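You operate a simulated robot arm through the tools that you are given. There is no shell and no other tool. Be economical: measure what you need, move in short steps, check, and stop when the job is done.

You run a simulated two-armed robot. Do the job below in one go: nothing can be reset, and whatever is moved stays where it is left.

TASK
Run tanks 22 and 29 into 72, lift it all to 26 and drop it into 55.
Fine: run each tank empty and shut each lever again.

The check looks at the end state, three seconds after you hand in, the way a careful person would. Anything else that was tipped, shoved, dropped, spilled or broken makes it a failure.

THE ROBOT
Two 7-joint arms with two-finger parallel grippers on one trunk, on a base that drives. Base frame: it is fixed to the floor where the robot stands at the start and does not move with it; the origin is under the middle of the robot, x ahead of it, y to its left, z up. Readings come in mm, rad, newtons and seconds.
The left shoulder is at the start at [70, 130, 1237], the right one opposite. With the tool pointing down near the work surface each hand reaches from about 100 to 500 mm from the robot's upright axis, wherever it stands, measured 20 degrees to its own side. Payload 1.57 kg a hand.
Tool frame (each hand has its own): the origin (TCP) lies between the finger pads and is the grasp point; the fingertips stand 30 mm ahead of it; z points along the fingers, y is the line along which they close. The gripper opens to 80 mm. The fingers are 17 mm wide and 12 mm thick; the gripper's body (40 by 82 mm) begins 80 mm behind the TCP.
Orientation is that of the tool frame in the base frame, as [roll, pitch, yaw] about the fixed x, y, z axes, in that order (R = Rz(yaw) Ry(pitch) Rx(roll)). With the fingers straight down and closing along the base's y, the tool's x points along the base's -x, its y along +y and its z along -z.

THE INTERFACE
- The arms move only by the tool nudge_tool. It takes "left_plan", "right_plan" or both (then of equal length, played together; a hand with none holds still); each is one flat list of numbers, 6 for each row, row after row: the shift along the tool's x, y, z in units of 300 mm (1.0 is 300 mm), then the turn, a rotation vector about the tool's x, y, z in units of 45 degrees (1.0 is 45 degrees). In form: [dx, dy, dz, wx, wy, wz, dx, dy, dz, wx, wy, wz, ...]. A call has 1 to 20 rows; each row is the pose to reach, as a shift and turn from the pose commanded when the call began, along the tool's axes at that moment. "left_grip" and "right_grip" are, for a hand that has rows, the closure, from 0 (fully open) to 1 (shut), set as the call begins (left out, the last holds). A call with a number of a shift or a turn outside -1 to 1 is refused whole. Each row takes 0.2 s and may step no farther than 50 mm and 0.15 rad from the row before; otherwise, or with a gripper value out of range, the whole call is refused. Where a pose cannot be reached the arm comes as near as it can. A force on the tool above 70 N (or 10 N above the force at the start of the call, whichever is more), or a blocked arm, ends the call early, and 0.2 s more pass. Each finger travels about 108 mm/s and halts on what it meets, pressing with about 42 N; the grip force reading is that of the motor and also rises with nothing between the fingers. The clock runs only during rows and for 0.2 s after the last one: add rows that repeat a pose to give the fingers time. It gives the time, the measured TCP pose, the force on the tool (base axes), the opening and the grip force at its end, in the units of the frame above (readings bear some noise), with the torque about the TCP (base axes, N m) and any sound that the robot's microphone picked up.
- Cameras (640 x 400 px; columns grow to the right, rows downward): "scene" is now at [128.8, -38.8, 1469.1]; the picture's right is [-0.62, -0.79, 0.00], its down [-0.48, 0.38, -0.79] and it looks along [0.62, -0.49, -0.61] (base axes); focal length 242 px, centre (320, 200). "left" rides on the left gripper at [72, 7, -122] in its tool frame; the picture's right is [-0.09, 1.00, 0.00], its down [-0.84, -0.08, -0.54] and it looks along [-0.54, -0.05, 0.84] (tool axes); focal length 238 px, centre (320, 200). "right" rides on the right gripper at [72, -7, -122] in its tool frame; the picture's right is [0.09, 1.00, 0.00], its down [-0.84, 0.08, -0.54] and it looks along [-0.54, 0.05, 0.84] (tool axes); focal length 238 px, centre (320, 200). There is no depth. A picture from a camera that has moved, and an enlarged one, comes with that camera's place and axes in the base frame and with its lens. The place of the scene camera against the robot may be out by one fixed shift of up to 25 mm in any direction.
- capture(camera): a new picture of that camera. No time passes.
- raise_lower(by): slides the trunk up (or, below 0, down) by that many mm; the arms and the scene camera ride with it, the base frame stays. It gives what a move gives, with no picture.
- drive_base(legs): drives the robot by 1 to 6 legs, each [ahead, left, turn to the left] in mm, mm and rad, along the robot's own axes; the way and the turn of a leg run together, so that a leg with both is an arc; at most 1500 mm and 3.142 rad a leg. The arms and the cameras ride along, it lands a little off, and it stops where it bumps. It gives what a move gives.
- aim_head(pan, tilt): turns the head with the scene camera to pan (to the left, within 1.501 rad either way) and tilt (down, from -0.506 to 1.204), counted from straight ahead of the robot. It gives what a move gives.
- enlarge(camera, box): a new picture of the part [left, top, right, bottom] of that camera's present view, enlarged. No time passes.
- sign_off(): hands the job in; it is judged then, once.

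Work in short steps. Places have to be worked out from the pictures, the camera data and where the tool is seen: move nearer, look again, correct. Check each grasp and each placing, and mend what went wrong. You have 120 turns and 108 pictures in all, those below and enlarged ones among them. Open the grippers and draw the arms clear of the work before you hand the job in, unless the task says otherwise; then end with one line.

The tools are called by a JSON object that holds its "fn" and its "kwargs". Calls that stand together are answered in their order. nudge_tool: Moves the arms, as the interface text tells. Its arguments: {"type":"object","properties":{"left_plan":{"type":"array"},"left_grip":{"type":"number"},"right_plan":{"type":"array"},"right_grip":{"type":"number"}},"required":[]} The other tools are called the same way: raise_lower (by) slides the trunk up or down; drive_base (legs) drives the base; aim_head (pan, tilt) turns the head that bears the scene camera; capture (camera) takes a picture; enlarge (camera, box) takes an enlarged picture of a part of a camera's view; sign_off () hands the job in.

At the start:

```text
t: 0.0
left_ee_pos: [360.1, -29.3, 1242.4]
left_ee_rot: [-3.139, -0.001, -3.14]
left_wrist_force: [-0.7, 0.2, -0.1]
left_moment: [0.0, 0.01, -0.04]
left_gripper_width: 80.0
left_grasp_force: 0.0
right_ee_pos: [230.8, -331.6, 1273.9]
right_ee_rot: [-3.14, 0.0, -3.141]
right_wrist_force: [-0.8, 1.0, -0.2]
right_moment: [-0.03, 0.03, -0.02]
right_gripper_width: 79.8
right_grasp_force: 0.1
trunk travel left (down, up): [-875.0, 65.0]
robot x, y, heading: [-3.8, 1.0, 0.001]
head pan, tilt: [-0.663, 0.658]
```

scene: 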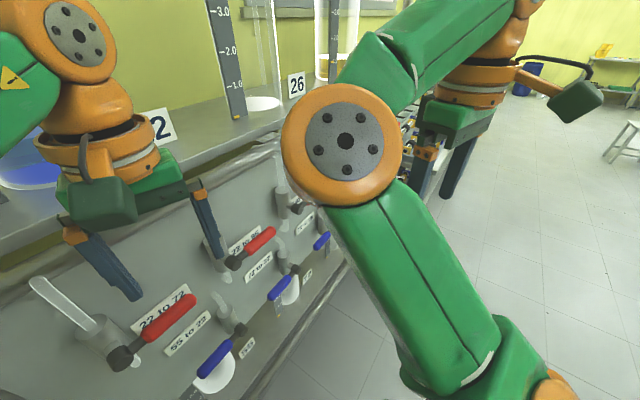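
right: 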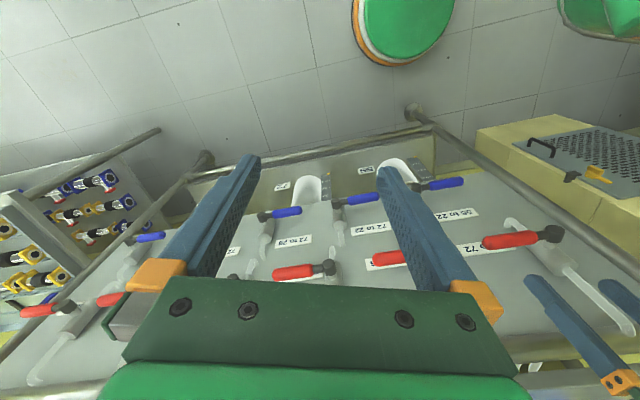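
left: 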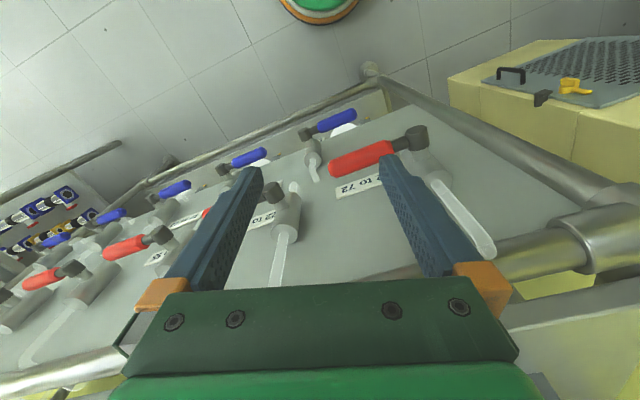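

The arms block much of the scene view; I turn the head to see the bench as a whole.

{"fn": "aim_head", "kwargs": {"pan": 0.3, "tilt": 0.4}}

{"fn": "capture", "kwargs": {"camera": "scene"}}

{"fn": "aim_head", "kwargs": {"pan": -0.3, "tilt": 0.5}}

{"fn": "capture", "kwargs": {"camera": "scene"}}

```text
t: 1.2
left_ee_pos: [360.4, -30.6, 1242.3]
left_ee_rot: [-3.141, -0.001, 3.14]
left_wrist_force: [-0.5, 0.6, -0.2]
left_moment: [-0.01, 0.0, 0.03]
left_gripper_width: 80.2
left_grasp_force: 0.1
right_ee_pos: [231.1, -330.7, 1273.5]
right_ee_rot: [-3.14, 0.001, -3.141]
right_wrist_force: [-0.6, -0.4, 0.6]
right_moment: [0.01, -0.01, 0.0]
right_gripper_width: 80.3
right_grasp_force: 0.1
trunk travel left (down, up): [-875.0, 65.0]
robot x, y, heading: [-1.0, -1.2, -0.002]
head pan, tilt: [0.3, 0.4]
```

```text
104 pictures are left
camera scene: at [149.1, 41.6, 1492.2], right [0.29, -0.96, 0.0], down [-0.37, -0.11, -0.92], along [0.88, 0.27, -0.39], focal length 242 px, centre (320, 200)
```

scene: 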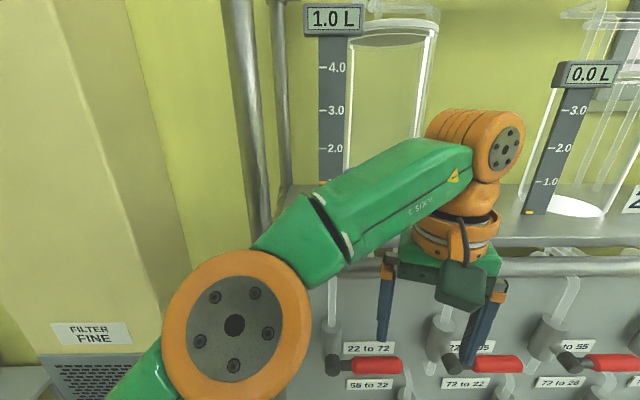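

```text
t: 2.2
left_ee_pos: [360.4, -30.4, 1242.0]
left_ee_rot: [-3.139, -0.001, -3.139]
left_wrist_force: [-0.3, 0.3, -0.5]
left_moment: [0.0, -0.01, -0.01]
left_gripper_width: 80.1
left_grasp_force: 0.1
right_ee_pos: [232.0, -330.7, 1274.2]
right_ee_rot: [-3.14, -0.001, 3.141]
right_wrist_force: [0.2, -0.4, 0.2]
right_moment: [-0.05, -0.01, 0.04]
right_gripper_width: 80.0
right_grasp_force: 0.1
trunk travel left (down, up): [-875.0, 65.0]
robot x, y, heading: [-3.5, -0.8, 0.002]
head pan, tilt: [-0.3, 0.499]
```

```text
103 pictures are left
camera scene: at [147.5, -12.4, 1483.1], right [-0.29, -0.96, 0.0], down [-0.46, 0.14, -0.88], along [0.84, -0.26, -0.48], focal length 242 px, centre (320, 200)
```

scene: 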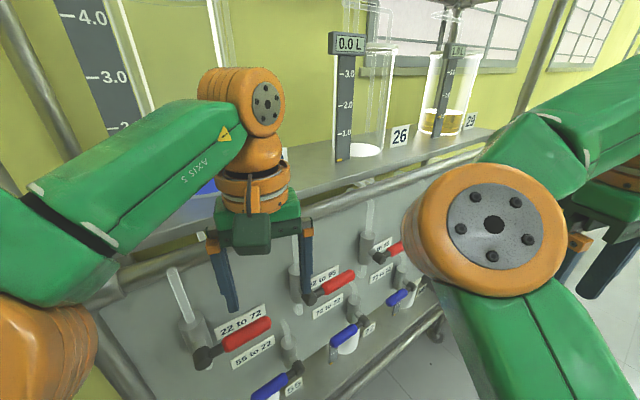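

The arms are in the way; I back off to get an overview of the rig.

{"fn": "drive_base", "kwargs": {"legs": [[-700, 0, 0]]}}

{"fn": "aim_head", "kwargs": {"pan": 0.0, "tilt": 0.45}}

{"fn": "capture", "kwargs": {"camera": "scene"}}

{"fn": "capture", "kwargs": {"camera": "left"}}

{"fn": "capture", "kwargs": {"camera": "right"}}

```text
t: 6.0
left_ee_pos: [-327.2, -29.5, 1240.9]
left_ee_rot: [-3.14, -0.001, -3.139]
left_wrist_force: [-0.2, 0.2, 0.3]
left_moment: [0.02, 0.02, 0.01]
left_gripper_width: 79.9
left_grasp_force: 0.1
right_ee_pos: [-456.5, -332.2, 1273.9]
right_ee_rot: [-3.14, -0.002, -3.14]
right_wrist_force: [0.5, 0.5, 0.1]
right_moment: [-0.01, 0.01, -0.02]
right_gripper_width: 80.0
right_grasp_force: 0.0
trunk travel left (down, up): [-875.0, 65.0]
robot x, y, heading: [-685.7, 1.4, -0.004]
head pan, tilt: [-0.3, 0.499]
```

```text
t: 6.8
left_ee_pos: [-329.4, -29.2, 1241.6]
left_ee_rot: [-3.14, 0.001, -3.139]
left_wrist_force: [-0.8, -0.7, 0.6]
left_moment: [0.02, 0.03, 0.04]
left_gripper_width: 79.8
left_grasp_force: 0.0
right_ee_pos: [-457.6, -330.6, 1274.7]
right_ee_rot: [-3.14, 0.001, -3.139]
right_wrist_force: [0.0, 0.0, 0.1]
right_moment: [0.02, 0.03, -0.01]
right_gripper_width: 80.0
right_grasp_force: 0.0
trunk travel left (down, up): [-875.0, 65.0]
robot x, y, heading: [-691.4, 0.4, 0.001]
head pan, tilt: [0.0, 0.45]
```

```text
102 pictures are left
camera scene: at [-537.1, 14.0, 1487.6], right [0.0, -1.0, 0.0], down [-0.44, 0.0, -0.9], along [0.9, 0.0, -0.44], focal length 242 px, centre (320, 200)
```

scene: 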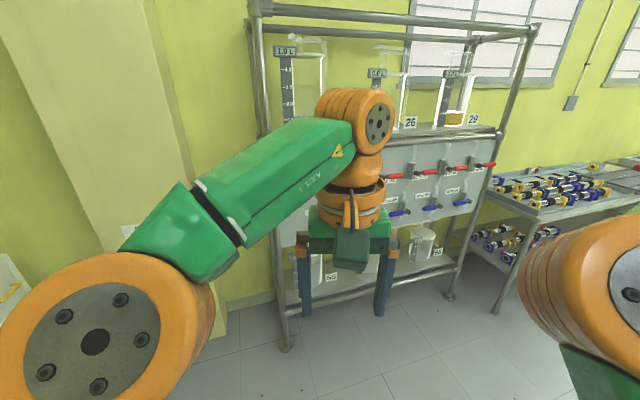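

```text
101 pictures are left
camera left: at [-400.3, -23.5, 1362.5], right [0.09, 1.0, 0.0], down [0.84, -0.07, 0.54], along [0.54, -0.05, -0.84], focal length 238 px, centre (320, 200)
```

left: 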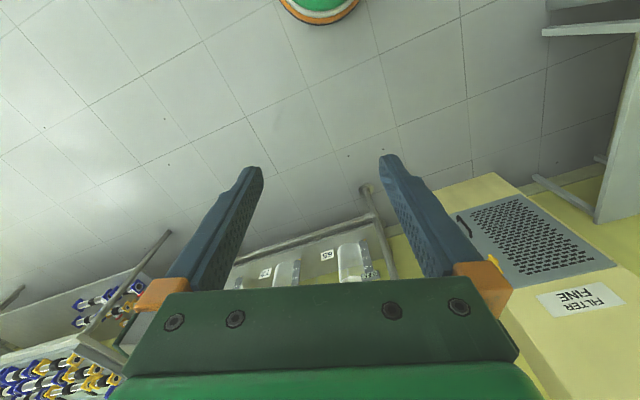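

```text
100 pictures are left
camera right: at [-529.8, -338.3, 1397.2], right [-0.09, 1.0, 0.0], down [0.84, 0.08, 0.54], along [0.54, 0.05, -0.84], focal length 238 px, centre (320, 200)
```

right: 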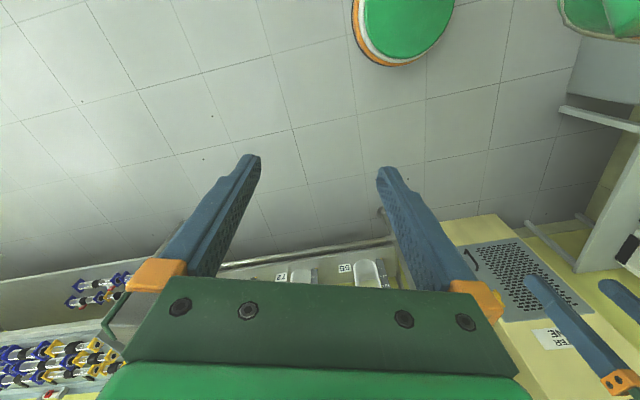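

I move both hands apart and down so that the camera sees the rig.

{"fn": "nudge_tool", "kwargs": {"left_plan": [0, 0.16, 0.05, 0, 0, 0, 0, 0.32, 0.1, 0, 0, 0, 0, 0.48, 0.15, 0, 0, 0, 0, 0.64, 0.2, 0, 0, 0, 0, 0.8, 0.25, 0, 0, 0, 0, 0.96, 0.3, 0, 0, 0], "right_plan": [0, -0.1, 0.1, 0, 0, 0, 0, -0.2, 0.2, 0, 0, 0, 0, -0.3, 0.3, 0, 0, 0, 0, -0.35, 0.4, 0, 0, 0, 0, -0.35, 0.5, 0, 0, 0, 0, -0.35, 0.6, 0, 0, 0]}}

{"fn": "capture", "kwargs": {"camera": "scene"}}

```text
refused: row 1 steps farther than a row can; nothing moved
```

```text
99 pictures are left
camera scene: at [-537.1, 14.0, 1487.6], right [0.0, -1.0, 0.0], down [-0.44, 0.0, -0.9], along [0.9, 0.0, -0.44], focal length 242 px, centre (320, 200)
```

scene: 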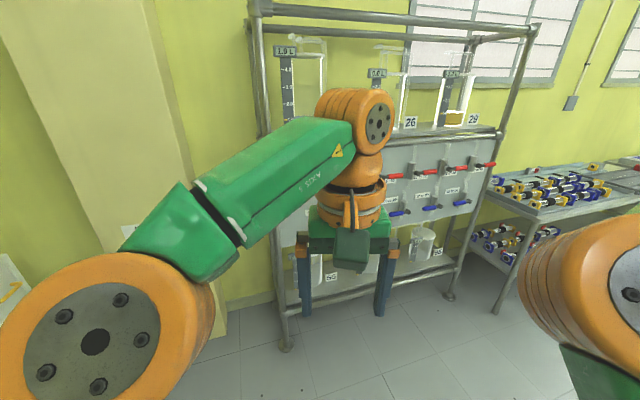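

The step was slightly over 50 mm; I repeat with smaller steps.

{"fn": "nudge_tool", "kwargs": {"left_plan": [0, 0.14, 0.05, 0, 0, 0, 0, 0.28, 0.1, 0, 0, 0, 0, 0.42, 0.15, 0, 0, 0, 0, 0.56, 0.2, 0, 0, 0, 0, 0.7, 0.25, 0, 0, 0, 0, 0.84, 0.3, 0, 0, 0], "right_plan": [0, -0.1, 0.1, 0, 0, 0, 0, -0.2, 0.2, 0, 0, 0, 0, -0.3, 0.3, 0, 0, 0, 0, -0.35, 0.4, 0, 0, 0, 0, -0.35, 0.5, 0, 0, 0, 0, -0.35, 0.6, 0, 0, 0]}}

{"fn": "capture", "kwargs": {"camera": "scene"}}

```text
t: 8.2
left_ee_pos: [-328.1, 224.6, 1149.9]
left_ee_rot: [-3.141, 0.001, -3.137]
left_wrist_force: [-0.7, 0.2, -0.9]
left_moment: [-0.02, -0.01, -0.01]
left_gripper_width: 79.8
left_grasp_force: 0.2
right_ee_pos: [-457.9, -433.6, 1095.5]
right_ee_rot: [-3.138, -0.001, -3.14]
right_wrist_force: [0.6, -0.1, 0.4]
right_moment: [0.01, 0.01, -0.02]
right_gripper_width: 80.1
right_grasp_force: 0.1
trunk travel left (down, up): [-875.0, 65.0]
robot x, y, heading: [-688.9, 1.5, -0.001]
head pan, tilt: [0.0, 0.45]
```

```text
98 pictures are left
camera scene: at [-537.0, 16.3, 1487.6], right [0.0, -1.0, 0.0], down [-0.44, 0.0, -0.9], along [0.9, 0.0, -0.44], focal length 242 px, centre (320, 200)
```

scene: 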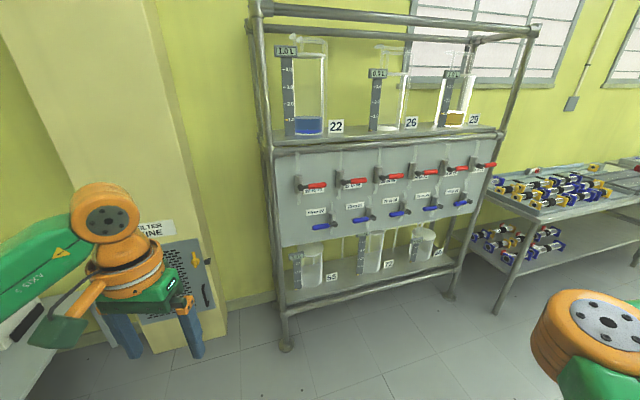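

The rig has three upper tanks, three lower tanks and rows of red and blue levers. I enlarge to read labels.

{"fn": "enlarge", "kwargs": {"camera": "scene", "box": [270, 140, 510, 290]}}

{"fn": "enlarge", "kwargs": {"camera": "scene", "box": [470, 150, 640, 260]}}

{"fn": "enlarge", "kwargs": {"camera": "scene", "box": [100, 200, 260, 320]}}

{"fn": "enlarge", "kwargs": {"camera": "scene", "box": [270, 30, 510, 150]}}

```text
2.67 times, centred on (390, 215) of scene
camera zoom: at [-537.0, 16.3, 1487.6], right [0.0, -1.0, 0.0], down [-0.44, 0.0, -0.9], along [0.9, 0.0, -0.44], focal length 644 px, centre (133, 160)
```

zoom: 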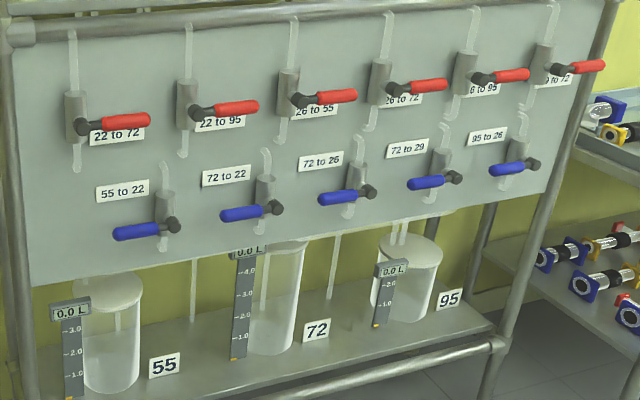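

```text
3.64 times, centred on (555, 205) of scene
camera zoom: at [-537.0, 16.3, 1487.6], right [0.0, -1.0, 0.0], down [-0.44, 0.0, -0.9], along [0.9, 0.0, -0.44], focal length 878 px, centre (-534, 182)
```

zoom: 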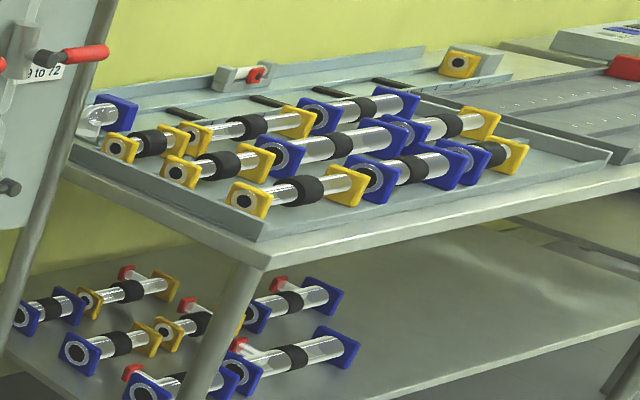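

```text
3.33 times, centred on (180, 260) of scene
camera zoom: at [-537.0, 16.3, 1487.6], right [0.0, -1.0, 0.0], down [-0.44, 0.0, -0.9], along [0.9, 0.0, -0.44], focal length 805 px, centre (787, 0)
```

zoom: 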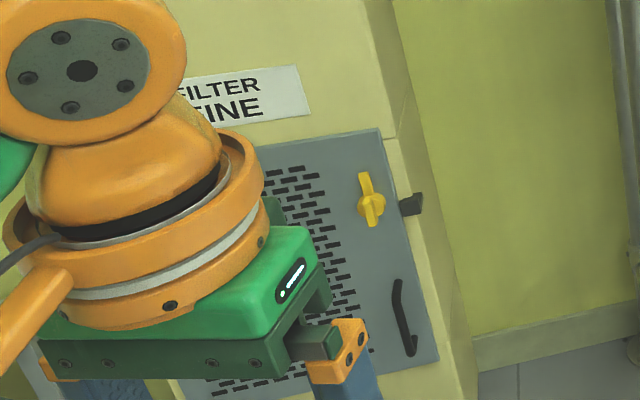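

```text
2.67 times, centred on (390, 90) of scene
camera zoom: at [-537.0, 16.3, 1487.6], right [0.0, -1.0, 0.0], down [-0.44, 0.0, -0.9], along [0.9, 0.0, -0.44], focal length 644 px, centre (133, 493)
```

zoom: 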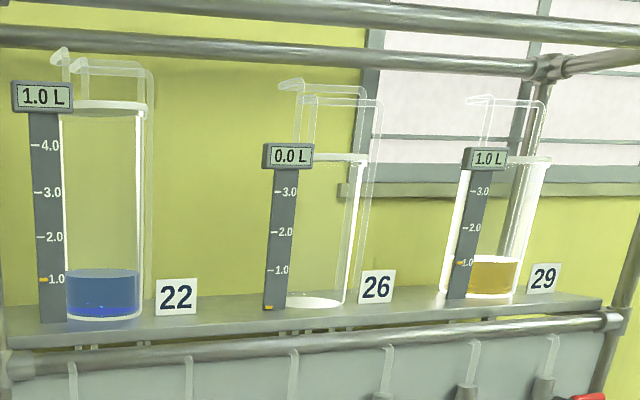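

Levers needed: 22→72 (red 1), 29→72 (red 6), 72→26 (blue 3) and 26→55 (red 3). Triangulation puts red knob 1 at about (392, 84, 1083), with the panel yawed about +0.29 rad. I turn the base to face the panel and start pitching the right hand forward.

{"fn": "drive_base", "kwargs": {"legs": [[0, 0, 0.29]]}}

{"fn": "nudge_tool", "kwargs": {"right_plan": [-0.083, 0, 0, 0, -0.167, 0, -0.167, 0, 0, 0, -0.333, 0, -0.25, 0, 0, 0, -0.5, 0, -0.333, 0, 0, 0, -0.667, 0, -0.417, 0, 0, 0, -0.833, 0, -0.5, 0, 0, 0, -1, 0], "right_grip": 1}}

{"fn": "nudge_tool", "kwargs": {"right_plan": [-0.059, 0, 0.059, 0, -0.167, 0, -0.118, 0, 0.118, 0, -0.333, 0, -0.177, 0, 0.177, 0, -0.5, 0, -0.236, 0, 0.236, 0, -0.667, 0, -0.295, 0, 0.295, 0, -0.833, 0, -0.354, 0, 0.354, 0, -1, 0]}}

{"fn": "capture", "kwargs": {"camera": "scene"}}

{"fn": "capture", "kwargs": {"camera": "right"}}

```text
t: 9.6
left_ee_pos: [-405.7, 316.2, 1149.4]
left_ee_rot: [3.141, 0.001, -2.844]
left_wrist_force: [0.6, 0.0, 0.5]
left_moment: [0.01, -0.03, -0.02]
left_gripper_width: 80.0
left_grasp_force: 0.1
right_ee_pos: [-341.8, -349.4, 1093.8]
right_ee_rot: [-3.14, 0.0, -2.845]
right_wrist_force: [0.7, -0.5, -1.5]
right_moment: [0.0, -0.03, 0.02]
right_gripper_width: 80.1
right_grasp_force: 0.0
trunk travel left (down, up): [-875.0, 65.0]
robot x, y, heading: [-692.4, -2.3, 0.298]
head pan, tilt: [0.0, 0.45]
```

```text
t: 11.0
left_ee_pos: [-406.8, 318.0, 1151.4]
left_ee_rot: [-3.139, -0.001, -2.844]
left_wrist_force: [0.2, -0.2, 0.3]
left_moment: [-0.04, 0.01, 0.03]
left_gripper_width: 80.0
left_grasp_force: 0.1
right_ee_pos: [-198.2, -305.4, 1095.5]
right_ee_rot: [-3.138, 0.79, -2.843]
right_wrist_force: [0.1, 0.1, 0.5]
right_moment: [-0.03, -0.01, -0.01]
right_gripper_width: 0.2
right_grasp_force: 21.1
trunk travel left (down, up): [-875.0, 65.0]
robot x, y, heading: [-689.8, -3.4, 0.296]
head pan, tilt: [0.0, 0.45]
```

```text
t: 12.4
left_ee_pos: [-405.8, 316.5, 1149.5]
left_ee_rot: [-3.141, 0.001, -2.845]
left_wrist_force: [1.3, 0.2, 0.8]
left_moment: [0.01, 0.02, 0.01]
left_gripper_width: 79.9
left_grasp_force: 0.1
right_ee_pos: [-52.3, -264.3, 1094.3]
right_ee_rot: [-0.877, 1.569, -0.58]
right_wrist_force: [-0.3, -1.3, 0.2]
right_moment: [0.0, -0.01, 0.04]
right_gripper_width: 0.1
right_grasp_force: 21.8
trunk travel left (down, up): [-875.0, 65.0]
robot x, y, heading: [-690.2, -1.3, 0.296]
head pan, tilt: [0.0, 0.45]
```

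```text
93 pictures are left
camera scene: at [-541.9, 54.7, 1487.5], right [0.29, -0.96, 0.0], down [-0.42, -0.13, -0.9], along [0.86, 0.26, -0.44], focal length 242 px, centre (320, 200)
```

scene: 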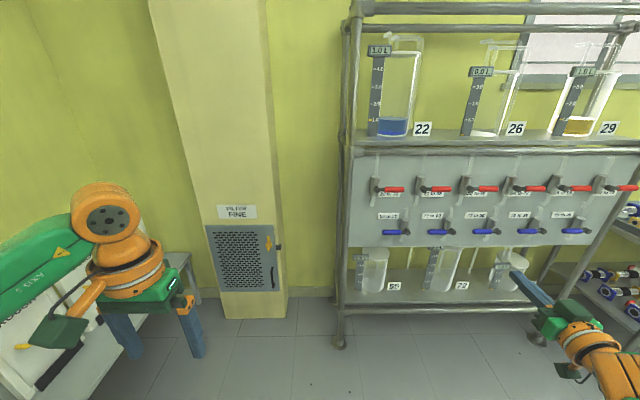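

```text
92 pictures are left
camera right: at [-166.7, -306.2, 1023.7], right [-0.29, 0.95, -0.09], down [-0.54, -0.08, 0.84], along [0.79, 0.29, 0.54], focal length 238 px, centre (320, 200)
```

right: 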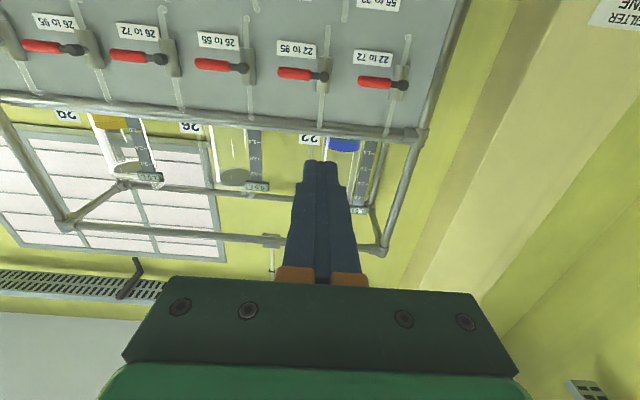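

The panel is square to the robot and red knob 1 is at about u=405 (ahead), v=-34, z=1085 in panel axes. I bring the right hand inward and up, and drive to 110 mm short of the panel levers.

{"fn": "nudge_tool", "kwargs": {"right_plan": [-0.03, 0.155, 0, 0, 0, 0, -0.06, 0.31, 0, 0, 0, 0, -0.09, 0.467, 0, 0, 0, 0, -0.12, 0.623, 0, 0, 0, 0]}}

{"fn": "drive_base", "kwargs": {"legs": [[400, -54, 0]]}}

{"fn": "capture", "kwargs": {"camera": "scene"}}

{"fn": "capture", "kwargs": {"camera": "right"}}

```text
t: 13.4
left_ee_pos: [-407.6, 318.2, 1151.2]
left_ee_rot: [-3.141, 0.0, -2.844]
left_wrist_force: [0.2, -0.1, 0.0]
left_moment: [-0.01, 0.02, -0.01]
left_gripper_width: 80.3
left_grasp_force: 0.0
right_ee_pos: [-103.4, -135.8, 1157.3]
right_ee_rot: [-2.686, 1.564, -2.379]
right_wrist_force: [-0.2, 0.4, 0.9]
right_moment: [0.01, 0.02, 0.0]
right_gripper_width: 0.1
right_grasp_force: 21.5
right hand out of reach, approached as far as the arm can: row 3, 4
trunk travel left (down, up): [-875.0, 65.0]
robot x, y, heading: [-688.8, -1.4, 0.294]
head pan, tilt: [0.0, 0.45]
```

```text
t: 15.9
left_ee_pos: [-5.9, 385.9, 1152.1]
left_ee_rot: [-3.139, 0.002, -2.843]
left_wrist_force: [-0.6, -0.2, 0.2]
left_moment: [0.03, -0.06, 0.01]
left_gripper_width: 80.2
left_grasp_force: 0.0
right_ee_pos: [299.3, -66.4, 1157.1]
right_ee_rot: [-2.708, 1.563, -2.397]
right_wrist_force: [-0.2, 0.2, -0.4]
right_moment: [-0.02, -0.02, -0.02]
right_gripper_width: 0.0
right_grasp_force: 21.3
trunk travel left (down, up): [-875.0, 65.0]
robot x, y, heading: [-284.6, 66.6, 0.299]
head pan, tilt: [0.0, 0.45]
```

```text
91 pictures are left
camera scene: at [-141.6, 123.8, 1487.9], right [0.29, -0.96, 0.0], down [-0.41, -0.13, -0.9], along [0.86, 0.26, -0.43], focal length 242 px, centre (320, 200)
```

scene: 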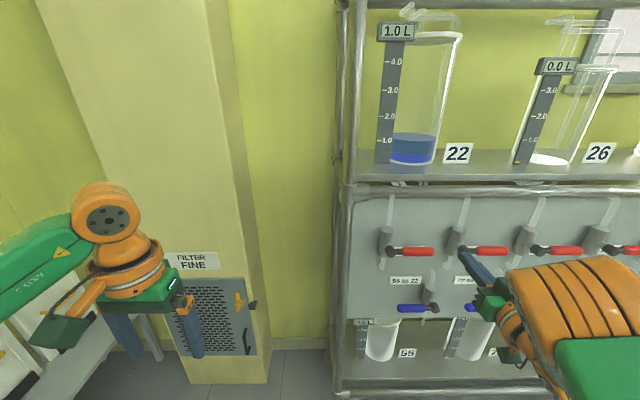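

```text
90 pictures are left
camera right: at [185.3, -111.3, 1087.7], right [-0.31, 0.95, -0.09], down [-0.54, -0.09, 0.84], along [0.79, 0.31, 0.53], focal length 238 px, centre (320, 200)
```

right: 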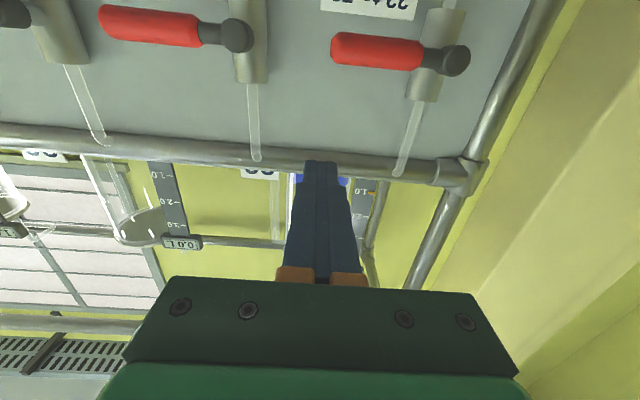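

The knob estimate holds (u≈403, v≈-34, z≈1085), with the handle tip at v≈-142. The closed fingers are at z 1157, above the handle, so I drive in over it.

{"fn": "drive_base", "kwargs": {"legs": [[115, 48, 0]]}}

{"fn": "nudge_tool", "kwargs": {"right_plan": [0, 0, 0, 0, 0, 0]}}

{"fn": "capture", "kwargs": {"camera": "right"}}

{"fn": "capture", "kwargs": {"camera": "scene"}}

```text
t: 17.2
left_ee_pos: [86.3, 463.8, 1152.7]
left_ee_rot: [-3.14, 0.004, -2.839]
left_wrist_force: [0.6, 0.0, -0.5]
left_moment: [0.01, -0.04, -0.01]
left_gripper_width: 80.0
left_grasp_force: 0.2
right_ee_pos: [391.7, 12.7, 1158.7]
right_ee_rot: [-2.896, 1.568, -2.581]
right_wrist_force: [-0.6, 0.0, 0.0]
right_moment: [-0.01, 0.02, 0.04]
right_gripper_width: 0.0
right_grasp_force: 21.9
trunk travel left (down, up): [-875.0, 65.0]
robot x, y, heading: [-188.9, 148.3, 0.293]
head pan, tilt: [0.0, 0.45]
```

```text
t: 17.6
left_ee_pos: [89.3, 466.1, 1149.9]
left_ee_rot: [-3.14, -0.001, -2.838]
left_wrist_force: [0.0, 0.3, -0.2]
left_moment: [-0.05, -0.01, 0.0]
left_gripper_width: 79.9
left_grasp_force: 0.0
right_ee_pos: [397.6, 13.4, 1155.5]
right_ee_rot: [-2.838, 1.563, -2.525]
right_wrist_force: [-0.2, -0.4, -0.7]
right_moment: [0.03, 0.0, -0.04]
right_gripper_width: 0.2
right_grasp_force: 21.0
trunk travel left (down, up): [-875.0, 65.0]
robot x, y, heading: [-190.9, 141.4, 0.304]
head pan, tilt: [0.0, 0.45]
```

```text
89 pictures are left
camera right: at [282.1, -30.9, 1086.7], right [-0.31, 0.95, -0.09], down [-0.53, -0.09, 0.84], along [0.79, 0.31, 0.53], focal length 238 px, centre (320, 200)
```

right: 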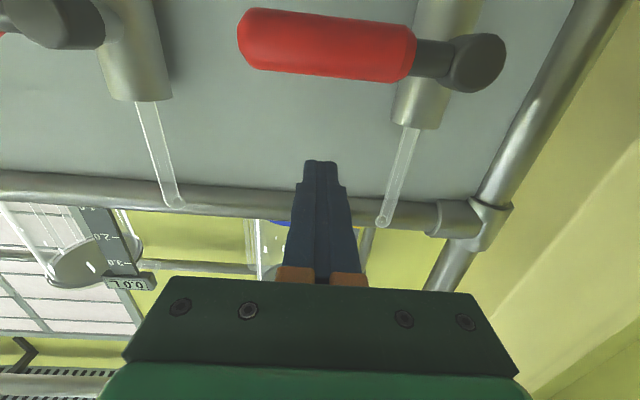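

```text
88 pictures are left
camera scene: at [-44.8, 203.2, 1487.5], right [0.3, -0.95, 0.0], down [-0.42, -0.13, -0.9], along [0.86, 0.27, -0.44], focal length 242 px, centre (320, 200)
```

scene: 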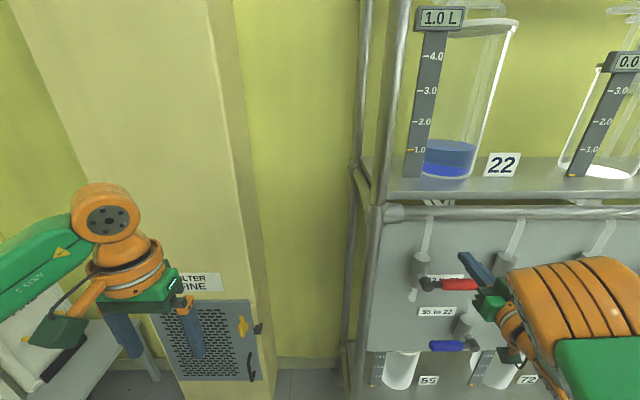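

The fingers are above the middle of the handle (TCP u≈384, v≈-103; handle top z≈1099). I test a small downward move first.

{"fn": "nudge_tool", "kwargs": {"right_plan": [0.05, 0, 0, 0, 0, 0, 0.1, 0, 0, 0, 0, 0]}}

```text
t: 18.2
left_ee_pos: [89.6, 466.2, 1151.0]
left_ee_rot: [-3.14, 0.0, -2.839]
left_wrist_force: [-1.2, -0.3, 0.5]
left_moment: [0.02, 0.0, 0.0]
left_gripper_width: 79.9
left_grasp_force: 0.1
right_ee_pos: [395.2, 2.7, 1133.0]
right_ee_rot: [-2.994, 1.56, -2.672]
right_wrist_force: [-0.2, -1.0, 1.1]
right_moment: [0.0, 0.03, 0.0]
right_gripper_width: 0.0
right_grasp_force: 20.8
right hand out of reach, approached as far as the arm can: row 1, 2
trunk travel left (down, up): [-875.0, 65.0]
robot x, y, heading: [-193.7, 148.1, 0.304]
head pan, tilt: [0.0, 0.45]
```

The arm is at an inward limit; I shift the base back and left 60 mm and extend the hand right and ahead by the same, to get room.

{"fn": "drive_base", "kwargs": {"legs": [[-70, 0, 0], [0, 70, 0]]}}

{"fn": "nudge_tool", "kwargs": {"right_plan": [0, -0.1, 0, 0, 0, 0, 0, -0.2, 0, 0, 0, 0, 0, -0.2, 0, 0, 0, 0]}}

{"fn": "nudge_tool", "kwargs": {"right_plan": [0, 0, 0.1, 0, 0, 0, 0, 0, 0.2, 0, 0, 0, 0, 0, 0.2, 0, 0, 0]}}

{"fn": "capture", "kwargs": {"camera": "right"}}

```text
t: 19.8
left_ee_pos: [6.3, 503.8, 1152.2]
left_ee_rot: [3.137, -0.001, -2.838]
left_wrist_force: [0.8, 0.0, -0.6]
left_moment: [0.07, 0.04, -0.01]
left_gripper_width: 80.1
left_grasp_force: 0.1
right_ee_pos: [311.6, 42.1, 1129.1]
right_ee_rot: [2.77, 1.557, 3.089]
right_wrist_force: [0.7, -0.3, -0.2]
right_moment: [0.01, -0.04, 0.03]
right_gripper_width: 0.3
right_grasp_force: 21.5
trunk travel left (down, up): [-875.0, 65.0]
robot x, y, heading: [-278.1, 191.9, 0.306]
head pan, tilt: [0.0, 0.45]
```

```text
t: 20.6
left_ee_pos: [1.4, 510.8, 1150.0]
left_ee_rot: [-3.14, 0.002, -2.838]
left_wrist_force: [-0.3, 0.1, 0.1]
left_moment: [-0.04, 0.02, 0.01]
left_gripper_width: 79.9
left_grasp_force: 0.1
right_ee_pos: [328.1, -10.3, 1130.7]
right_ee_rot: [-2.866, 1.559, -2.549]
right_wrist_force: [0.5, 1.2, 0.0]
right_moment: [0.03, 0.01, -0.01]
right_gripper_width: 0.3
right_grasp_force: 21.6
trunk travel left (down, up): [-875.0, 65.0]
robot x, y, heading: [-278.2, 190.3, 0.304]
head pan, tilt: [0.0, 0.45]
```

```text
t: 21.4
left_ee_pos: [0.9, 510.9, 1151.2]
left_ee_rot: [-3.141, 0.002, -2.838]
left_wrist_force: [-0.1, -0.8, -0.6]
left_moment: [-0.01, 0.0, 0.0]
left_gripper_width: 79.9
left_grasp_force: 0.0
right_ee_pos: [385.5, 8.4, 1133.9]
right_ee_rot: [-2.899, 1.56, -2.58]
right_wrist_force: [-0.3, -0.4, 0.2]
right_moment: [-0.01, 0.04, -0.02]
right_gripper_width: 0.0
right_grasp_force: 21.2
trunk travel left (down, up): [-875.0, 65.0]
robot x, y, heading: [-280.3, 190.1, 0.296]
head pan, tilt: [0.0, 0.45]
```

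```text
87 pictures are left
camera right: at [270.6, -36.8, 1064.6], right [-0.31, 0.94, -0.09], down [-0.53, -0.09, 0.84], along [0.79, 0.31, 0.53], focal length 238 px, centre (320, 200)
```

right: 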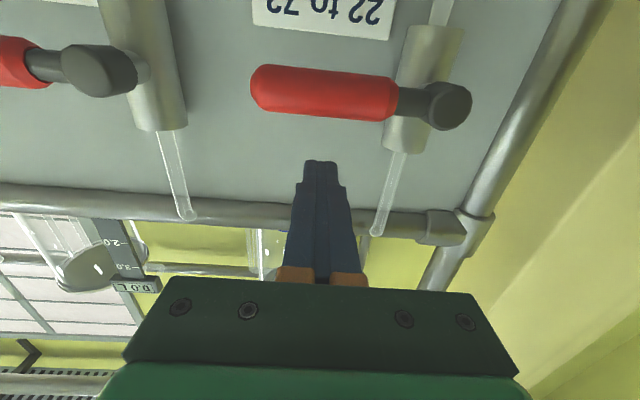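

Reach is fine now (TCP u≈371, v≈-104, z 1134). I go 15 mm ahead and press down slowly on the handle, watching the force.

{"fn": "nudge_tool", "kwargs": {"right_plan": [0, 0, 0.05, 0, 0, 0, 0.04, 0, 0.05, 0, 0, 0, 0.08, 0, 0.05, 0, 0, 0, 0.11, 0, 0.05, 0, 0, 0, 0.14, 0, 0.05, 0, 0, 0, 0.16, 0, 0.05, 0, 0, 0]}}

{"fn": "capture", "kwargs": {"camera": "right"}}

```text
t: 22.8
left_ee_pos: [-5.6, 510.7, 1152.9]
left_ee_rot: [-3.138, 0.009, -2.838]
left_wrist_force: [1.5, 0.5, -0.3]
left_moment: [0.0, -0.03, 0.02]
left_gripper_width: 80.1
left_grasp_force: 0.0
right_ee_pos: [393.0, 15.8, 1105.3]
right_ee_rot: [-0.104, 1.539, 0.218]
right_wrist_force: [-4.0, -1.5, 16.6]
right_moment: [0.15, -0.23, 0.23]
right_gripper_width: 0.0
right_grasp_force: 21.3
trunk travel left (down, up): [-875.0, 65.0]
robot x, y, heading: [-278.7, 189.9, 0.303]
head pan, tilt: [0.0, 0.45]
stopped in row 6 (right hand): the force on the tool passed its limit at 76 N (the readings are from after the stop); the commanded pose is now the measured one
```

```text
86 pictures are left
camera right: at [281.4, -29.6, 1030.5], right [-0.31, 0.95, -0.1], down [-0.56, -0.1, 0.82], along [0.76, 0.31, 0.57], focal length 238 px, centre (320, 200)
```

right: 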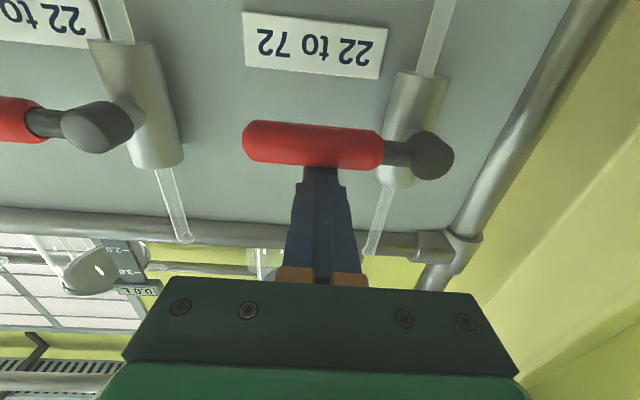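

76 N with no motion: the shut stop is downward, so red levers open by swinging up. I draw back, go below the handle and come in again underneath.

{"fn": "nudge_tool", "kwargs": {"right_plan": [-0.03, 0, 0, 0, 0, 0, -0.03, 0, -0.1, 0, 0, 0, -0.03, 0, -0.22, 0, 0, 0, 0.1, 0, -0.22, 0, 0, 0, 0.2, 0, -0.22, 0, 0, 0, 0.2, 0, -0.1, 0, 0, 0, 0.2, 0, 0, 0, 0, 0]}}

{"fn": "capture", "kwargs": {"camera": "right"}}

```text
t: 24.4
left_ee_pos: [-9.7, 504.0, 1156.1]
left_ee_rot: [3.141, 0.014, -2.84]
left_wrist_force: [-0.8, -0.6, 0.6]
left_moment: [0.07, -0.1, -0.03]
left_gripper_width: 80.1
left_grasp_force: 0.0
right_ee_pos: [384.5, -10.1, 1080.3]
right_ee_rot: [0.076, 1.559, 0.409]
right_wrist_force: [-1.2, -0.1, 0.5]
right_moment: [-0.05, 0.06, -0.02]
right_gripper_width: 0.0
right_grasp_force: 21.4
right hand out of reach, approached as far as the arm can: row 4, 5, 6, 7
trunk travel left (down, up): [-875.0, 65.0]
robot x, y, heading: [-276.7, 187.9, 0.298]
head pan, tilt: [0.0, 0.45]
```

```text
85 pictures are left
camera right: at [273.3, -56.7, 1007.3], right [-0.32, 0.94, -0.09], down [-0.55, -0.11, 0.83], along [0.77, 0.32, 0.55], focal length 238 px, centre (320, 200)
```

right: 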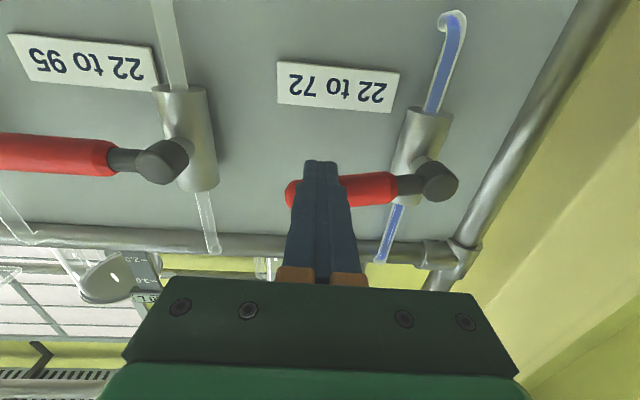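

Blue liquid is running in the 22→72 pipe: the handle was already nudged up a little, and the finger is beneath it. The arm hits a limit going down, so I lower the trunk 110 mm for reach, then read the pose.

{"fn": "raise_lower", "kwargs": {"by": -110}}

{"fn": "nudge_tool", "kwargs": {"right_plan": [-0.05, 0, 0, 0, 0, 0, -0.1, 0, 0, 0, 0, 0]}}

{"fn": "capture", "kwargs": {"camera": "right"}}

```text
t: 25.8
left_ee_pos: [2.7, 509.6, 1041.3]
left_ee_rot: [-3.139, -0.001, -2.837]
left_wrist_force: [0.5, 0.2, -0.7]
left_moment: [0.02, 0.0, 0.0]
left_gripper_width: 80.0
left_grasp_force: 0.0
right_ee_pos: [398.0, -3.8, 963.3]
right_ee_rot: [-2.891, 1.568, -2.555]
right_wrist_force: [-0.2, -0.2, 0.4]
right_moment: [0.01, -0.01, 0.02]
right_gripper_width: 0.0
right_grasp_force: 21.7
trunk travel left (down, up): [-765.0, 175.0]
robot x, y, heading: [-281.5, 190.1, 0.307]
head pan, tilt: [0.0, 0.45]
```

```text
t: 26.4
left_ee_pos: [1.9, 510.1, 1041.2]
left_ee_rot: [-3.139, 0.003, -2.837]
left_wrist_force: [-0.4, 0.4, -0.5]
left_moment: [-0.02, 0.02, -0.01]
left_gripper_width: 80.1
left_grasp_force: 0.1
right_ee_pos: [395.9, -2.9, 994.5]
right_ee_rot: [-2.98, 1.569, -2.648]
right_wrist_force: [0.0, -1.0, -0.5]
right_moment: [0.01, 0.0, -0.02]
right_gripper_width: 0.0
right_grasp_force: 21.2
trunk travel left (down, up): [-765.0, 175.0]
robot x, y, heading: [-278.7, 191.5, 0.302]
head pan, tilt: [0.0, 0.45]
```

```text
84 pictures are left
camera right: at [283.4, -50.0, 922.9], right [-0.33, 0.94, -0.09], down [-0.54, -0.1, 0.84], along [0.78, 0.32, 0.54], focal length 238 px, centre (320, 200)
```

right: 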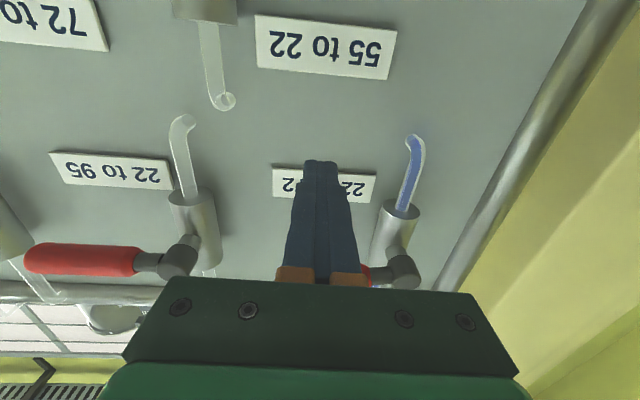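

Reach is good now (TCP u≈378, v≈-118, z 994). I sweep the finger up and around the pivot (v=-34, z=1084) to swing the handle up.

{"fn": "nudge_tool", "kwargs": {"right_plan": [-0.11, 0.03, 0.02, 0, 0, 0, -0.2, 0.04, 0.03, 0, 0, 0, -0.25, 0.035, 0.03, 0, 0, 0, -0.288, 0.029, 0.03, 0, 0, 0, -0.32, 0.031, 0.03, 0, 0, 0, -0.353, 0.035, 0.03, 0, 0, 0, -0.385, 0.046, 0.03, 0, 0, 0, -0.415, 0.057, 0.03, 0, 0, 0, -0.442, 0.075, 0.03, 0, 0, 0, -0.468, 0.095, 0.03, 0, 0, 0, -0.49, 0.12, 0.03, 0, 0, 0, -0.511, 0.146, 0.03, 0, 0, 0, -0.525, 0.175, 0.03, 0, 0, 0, -0.538, 0.205, 0.03, 0, 0, 0]}}

{"fn": "capture", "kwargs": {"camera": "right"}}

{"fn": "capture", "kwargs": {"camera": "scene"}}

```text
t: 29.4
left_ee_pos: [3.7, 509.7, 1039.9]
left_ee_rot: [-3.14, 0.0, -2.837]
left_wrist_force: [-0.1, 0.4, 0.6]
left_moment: [-0.01, 0.03, -0.04]
left_gripper_width: 79.9
left_grasp_force: 0.1
right_ee_pos: [387.0, 55.8, 1152.9]
right_ee_rot: [-2.984, 1.57, -2.651]
right_wrist_force: [0.4, -1.2, 0.3]
right_moment: [-0.01, 0.0, -0.02]
right_gripper_width: 0.0
right_grasp_force: 21.7
trunk travel left (down, up): [-765.0, 175.0]
robot x, y, heading: [-275.1, 190.0, 0.3]
head pan, tilt: [0.0, 0.45]
```

```text
83 pictures are left
camera right: at [272.5, 9.7, 1082.9], right [-0.33, 0.94, -0.09], down [-0.54, -0.1, 0.84], along [0.78, 0.32, 0.54], focal length 238 px, centre (320, 200)
```

right: 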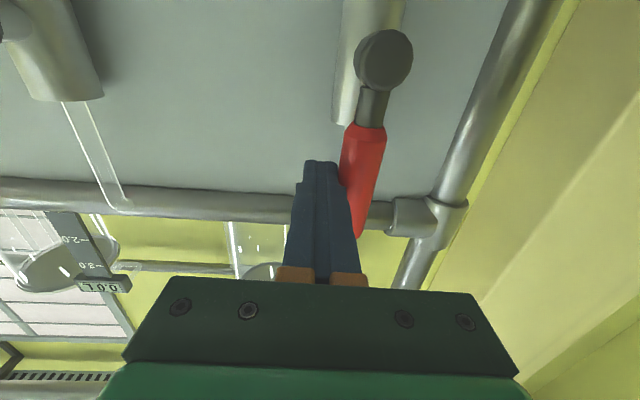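

```text
82 pictures are left
camera scene: at [-131.8, 247.3, 1377.6], right [0.3, -0.95, 0.0], down [-0.42, -0.13, -0.9], along [0.86, 0.27, -0.44], focal length 242 px, centre (320, 200)
```

scene: 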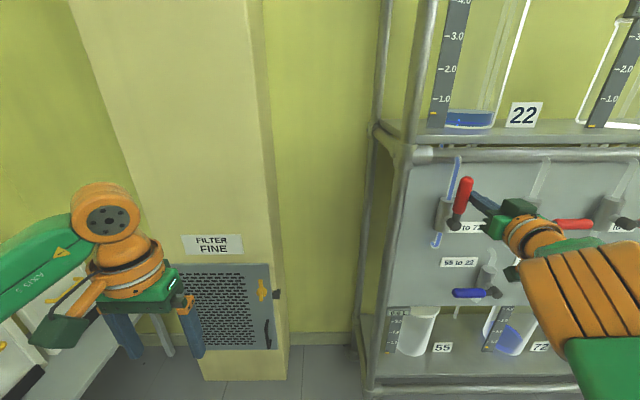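

The lever is fully open and tank 22 is draining into 72. I draw the hand back 75 mm and shift the base left 60 mm while it drains.

{"fn": "nudge_tool", "kwargs": {"right_plan": [0, -0.03, 0, 0, 0, 0, 0, -0.03, -0.12, 0, 0, 0, 0, -0.03, -0.25, 0, 0, 0, 0, -0.03, -0.25, 0, 0, 0, 0, -0.03, -0.25, 0, 0, 0, 0, -0.03, -0.25, 0, 0, 0, 0, -0.03, -0.25, 0, 0, 0, 0, -0.03, -0.25, 0, 0, 0, 0, -0.03, -0.25, 0, 0, 0, 0, -0.03, -0.25, 0, 0, 0]}}

{"fn": "drive_base", "kwargs": {"legs": [[0, 58, 0]]}}

{"fn": "aim_head", "kwargs": {"pan": -0.35, "tilt": 0.3}}

{"fn": "capture", "kwargs": {"camera": "scene"}}

{"fn": "capture", "kwargs": {"camera": "right"}}

```text
t: 31.6
left_ee_pos: [2.6, 510.6, 1040.7]
left_ee_rot: [-3.141, 0.003, -2.84]
left_wrist_force: [0.9, 0.3, 0.5]
left_moment: [-0.01, 0.0, 0.01]
left_gripper_width: 79.9
left_grasp_force: 0.0
right_ee_pos: [317.0, 25.0, 1154.3]
right_ee_rot: [-2.85, 1.569, -2.515]
right_wrist_force: [0.2, -0.3, -0.6]
right_moment: [0.02, -0.01, 0.02]
right_gripper_width: 0.2
right_grasp_force: 20.9
trunk travel left (down, up): [-765.0, 175.0]
robot x, y, heading: [-277.5, 186.2, 0.3]
head pan, tilt: [0.0, 0.45]
```

```text
t: 32.6
left_ee_pos: [-12.9, 559.9, 1042.1]
left_ee_rot: [3.138, 0.001, -2.84]
left_wrist_force: [0.3, -0.7, 0.8]
left_moment: [0.03, 0.03, -0.02]
left_gripper_width: 80.2
left_grasp_force: 0.1
right_ee_pos: [300.1, 74.2, 1151.3]
right_ee_rot: [1.826, 1.565, 2.158]
right_wrist_force: [-0.3, -0.4, 0.3]
right_moment: [-0.01, -0.03, 0.03]
right_gripper_width: 0.0
right_grasp_force: 21.1
trunk travel left (down, up): [-765.0, 175.0]
robot x, y, heading: [-295.9, 247.9, 0.303]
head pan, tilt: [0.0, 0.45]
```

```text
t: 33.4
left_ee_pos: [-14.8, 565.2, 1040.4]
left_ee_rot: [-3.139, 0.002, -2.839]
left_wrist_force: [0.0, 0.4, -0.6]
left_moment: [0.02, 0.01, 0.0]
left_gripper_width: 80.0
left_grasp_force: 0.0
right_ee_pos: [298.5, 80.5, 1153.7]
right_ee_rot: [-2.441, 1.569, -2.109]
right_wrist_force: [0.7, -0.3, 0.0]
right_moment: [0.0, 0.02, 0.01]
right_gripper_width: 0.0
right_grasp_force: 21.4
trunk travel left (down, up): [-765.0, 175.0]
robot x, y, heading: [-296.6, 246.5, 0.301]
head pan, tilt: [-0.351, 0.3]
```

```text
81 pictures are left
camera scene: at [-144.3, 272.2, 1391.5], right [-0.05, -1.0, 0.0], down [-0.3, 0.01, -0.96], along [0.95, -0.05, -0.3], focal length 242 px, centre (320, 200)
```

scene: 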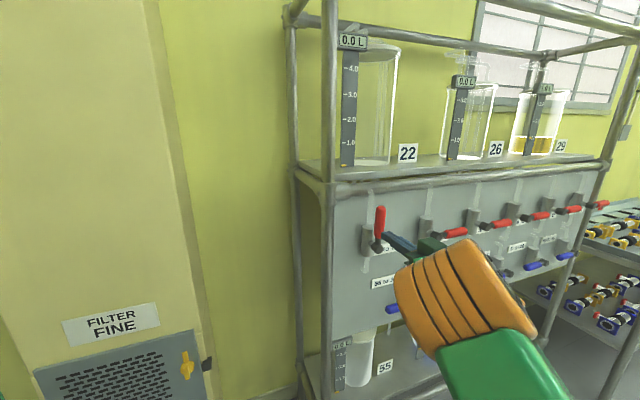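

```text
80 pictures are left
camera right: at [185.8, 33.2, 1083.4], right [-0.32, 0.94, -0.09], down [-0.54, -0.1, 0.84], along [0.78, 0.32, 0.54], focal length 238 px, centre (320, 200)
```

right: 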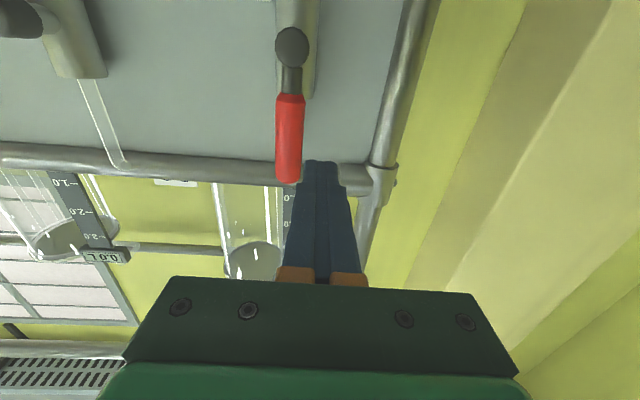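

Tank 22 reads 0.0 L with its pipe clear. I go in left of the upright handle and push it right and down along the arc to shut it.

{"fn": "nudge_tool", "kwargs": {"right_plan": [0, 0.03, 0, 0, 0, 0, 0, 0.035, 0.13, 0, 0, 0, 0, 0.03, 0.25, 0, 0, 0, -0.008, -0.006, 0.25, 0, 0, 0, -0.015, -0.038, 0.25, 0, 0, 0, -0.021, -0.071, 0.25, 0, 0, 0, -0.02, -0.105, 0.25, 0, 0, 0, -0.019, -0.139, 0.25, 0, 0, 0, -0.008, -0.171, 0.25, 0, 0, 0, 0.004, -0.204, 0.25, 0, 0, 0, 0.022, -0.232, 0.25, 0, 0, 0, 0.042, -0.259, 0.25, 0, 0, 0, 0.069, -0.282, 0.25, 0, 0, 0, 0.096, -0.304, 0.25, 0, 0, 0, 0.126, -0.318, 0.25, 0, 0, 0, 0.157, -0.332, 0.25, 0, 0, 0, 0.166, -0.332, 0.25, 0, 0, 0]}}

{"fn": "capture", "kwargs": {"camera": "right"}}

```text
t: 37.0
left_ee_pos: [-17.0, 566.6, 1042.2]
left_ee_rot: [-3.137, 0.002, -2.84]
left_wrist_force: [-0.6, -0.7, 0.5]
left_moment: [-0.01, 0.04, -0.02]
left_gripper_width: 79.9
left_grasp_force: 0.1
right_ee_pos: [401.6, 10.5, 1106.0]
right_ee_rot: [-0.392, 1.567, -0.061]
right_wrist_force: [6.1, -1.6, 13.5]
right_moment: [0.05, -0.18, -0.04]
right_gripper_width: 0.0
right_grasp_force: 21.2
trunk travel left (down, up): [-765.0, 175.0]
robot x, y, heading: [-295.7, 247.3, 0.297]
head pan, tilt: [-0.351, 0.3]
```

```text
79 pictures are left
camera right: at [288.5, -36.3, 1034.3], right [-0.32, 0.94, -0.09], down [-0.54, -0.1, 0.83], along [0.78, 0.32, 0.54], focal length 238 px, centre (320, 200)
```

right: 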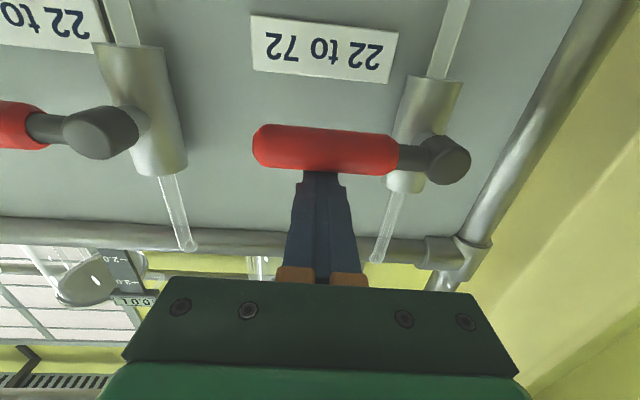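

Lever 1 is back at its shut stop with the pipe clear. I lift off, retract, lower the hand below handle height, and drive right along the panel to red lever 6 (29 to 72).

{"fn": "nudge_tool", "kwargs": {"right_plan": [-0.04, 0, 0, 0, 0, 0, -0.04, 0, -0.13, 0, 0, 0, -0.04, 0, -0.27, 0, 0, 0, 0.1, 0, -0.27, 0, 0, 0, 0.23, 0, -0.27, 0, 0, 0]}}

{"fn": "drive_base", "kwargs": {"legs": [[-60, 0, 0], [0, -930, 0]]}}

{"fn": "aim_head", "kwargs": {"pan": -0.2, "tilt": 0.4}}

{"fn": "capture", "kwargs": {"camera": "scene"}}

{"fn": "capture", "kwargs": {"camera": "right"}}

```text
t: 38.2
left_ee_pos: [-13.6, 563.8, 1040.2]
left_ee_rot: [3.141, 0.001, -2.84]
left_wrist_force: [-0.1, 0.1, -0.3]
left_moment: [0.01, 0.0, 0.02]
left_gripper_width: 80.0
left_grasp_force: 0.2
right_ee_pos: [326.4, -19.6, 1034.9]
right_ee_rot: [-2.99, 1.568, -2.659]
right_wrist_force: [-1.0, 1.3, -0.8]
right_moment: [0.01, 0.03, -0.01]
right_gripper_width: 0.0
right_grasp_force: 21.2
trunk travel left (down, up): [-765.0, 175.0]
robot x, y, heading: [-293.1, 244.8, 0.293]
head pan, tilt: [-0.351, 0.3]
```

```text
t: 43.6
left_ee_pos: [201.9, -333.0, 1042.9]
left_ee_rot: [-3.14, 0.002, -2.837]
left_wrist_force: [0.1, -0.7, 1.0]
left_moment: [-0.01, 0.03, 0.01]
left_gripper_width: 80.0
left_grasp_force: 0.1
right_ee_pos: [546.4, -915.4, 1034.3]
right_ee_rot: [-2.62, 1.569, -2.284]
right_wrist_force: [-0.3, -0.1, -0.3]
right_moment: [-0.03, -0.01, 0.06]
right_gripper_width: 0.3
right_grasp_force: 21.4
trunk travel left (down, up): [-765.0, 175.0]
robot x, y, heading: [-78.3, -650.7, 0.305]
head pan, tilt: [-0.351, 0.3]
```

```text
t: 44.4
left_ee_pos: [202.7, -334.2, 1040.7]
left_ee_rot: [-3.142, 0.004, -2.835]
left_wrist_force: [-0.8, 0.3, -0.1]
left_moment: [0.01, -0.02, 0.02]
left_gripper_width: 80.1
left_grasp_force: 0.1
right_ee_pos: [545.8, -915.5, 1034.6]
right_ee_rot: [-2.988, 1.569, -2.651]
right_wrist_force: [-0.1, -0.1, -0.3]
right_moment: [0.01, -0.01, 0.02]
right_gripper_width: 0.1
right_grasp_force: 21.0
trunk travel left (down, up): [-765.0, 175.0]
robot x, y, heading: [-74.7, -652.0, 0.304]
head pan, tilt: [-0.201, 0.4]
```

```text
78 pictures are left
camera scene: at [73.9, -614.6, 1382.3], right [0.1, -0.99, 0.0], down [-0.39, -0.04, -0.92], along [0.92, 0.1, -0.39], focal length 242 px, centre (320, 200)
```

scene: 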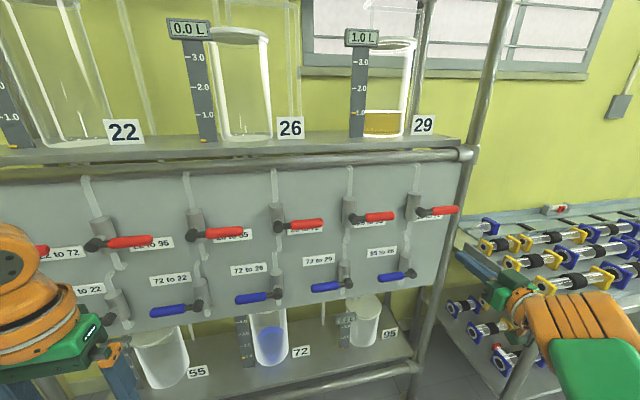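

```text
77 pictures are left
camera right: at [433.0, -963.6, 963.9], right [-0.33, 0.94, -0.09], down [-0.54, -0.11, 0.84], along [0.78, 0.33, 0.54], focal length 238 px, centre (320, 200)
```

right: 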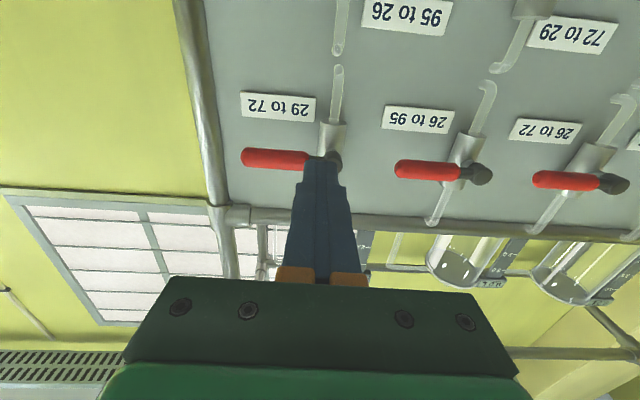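

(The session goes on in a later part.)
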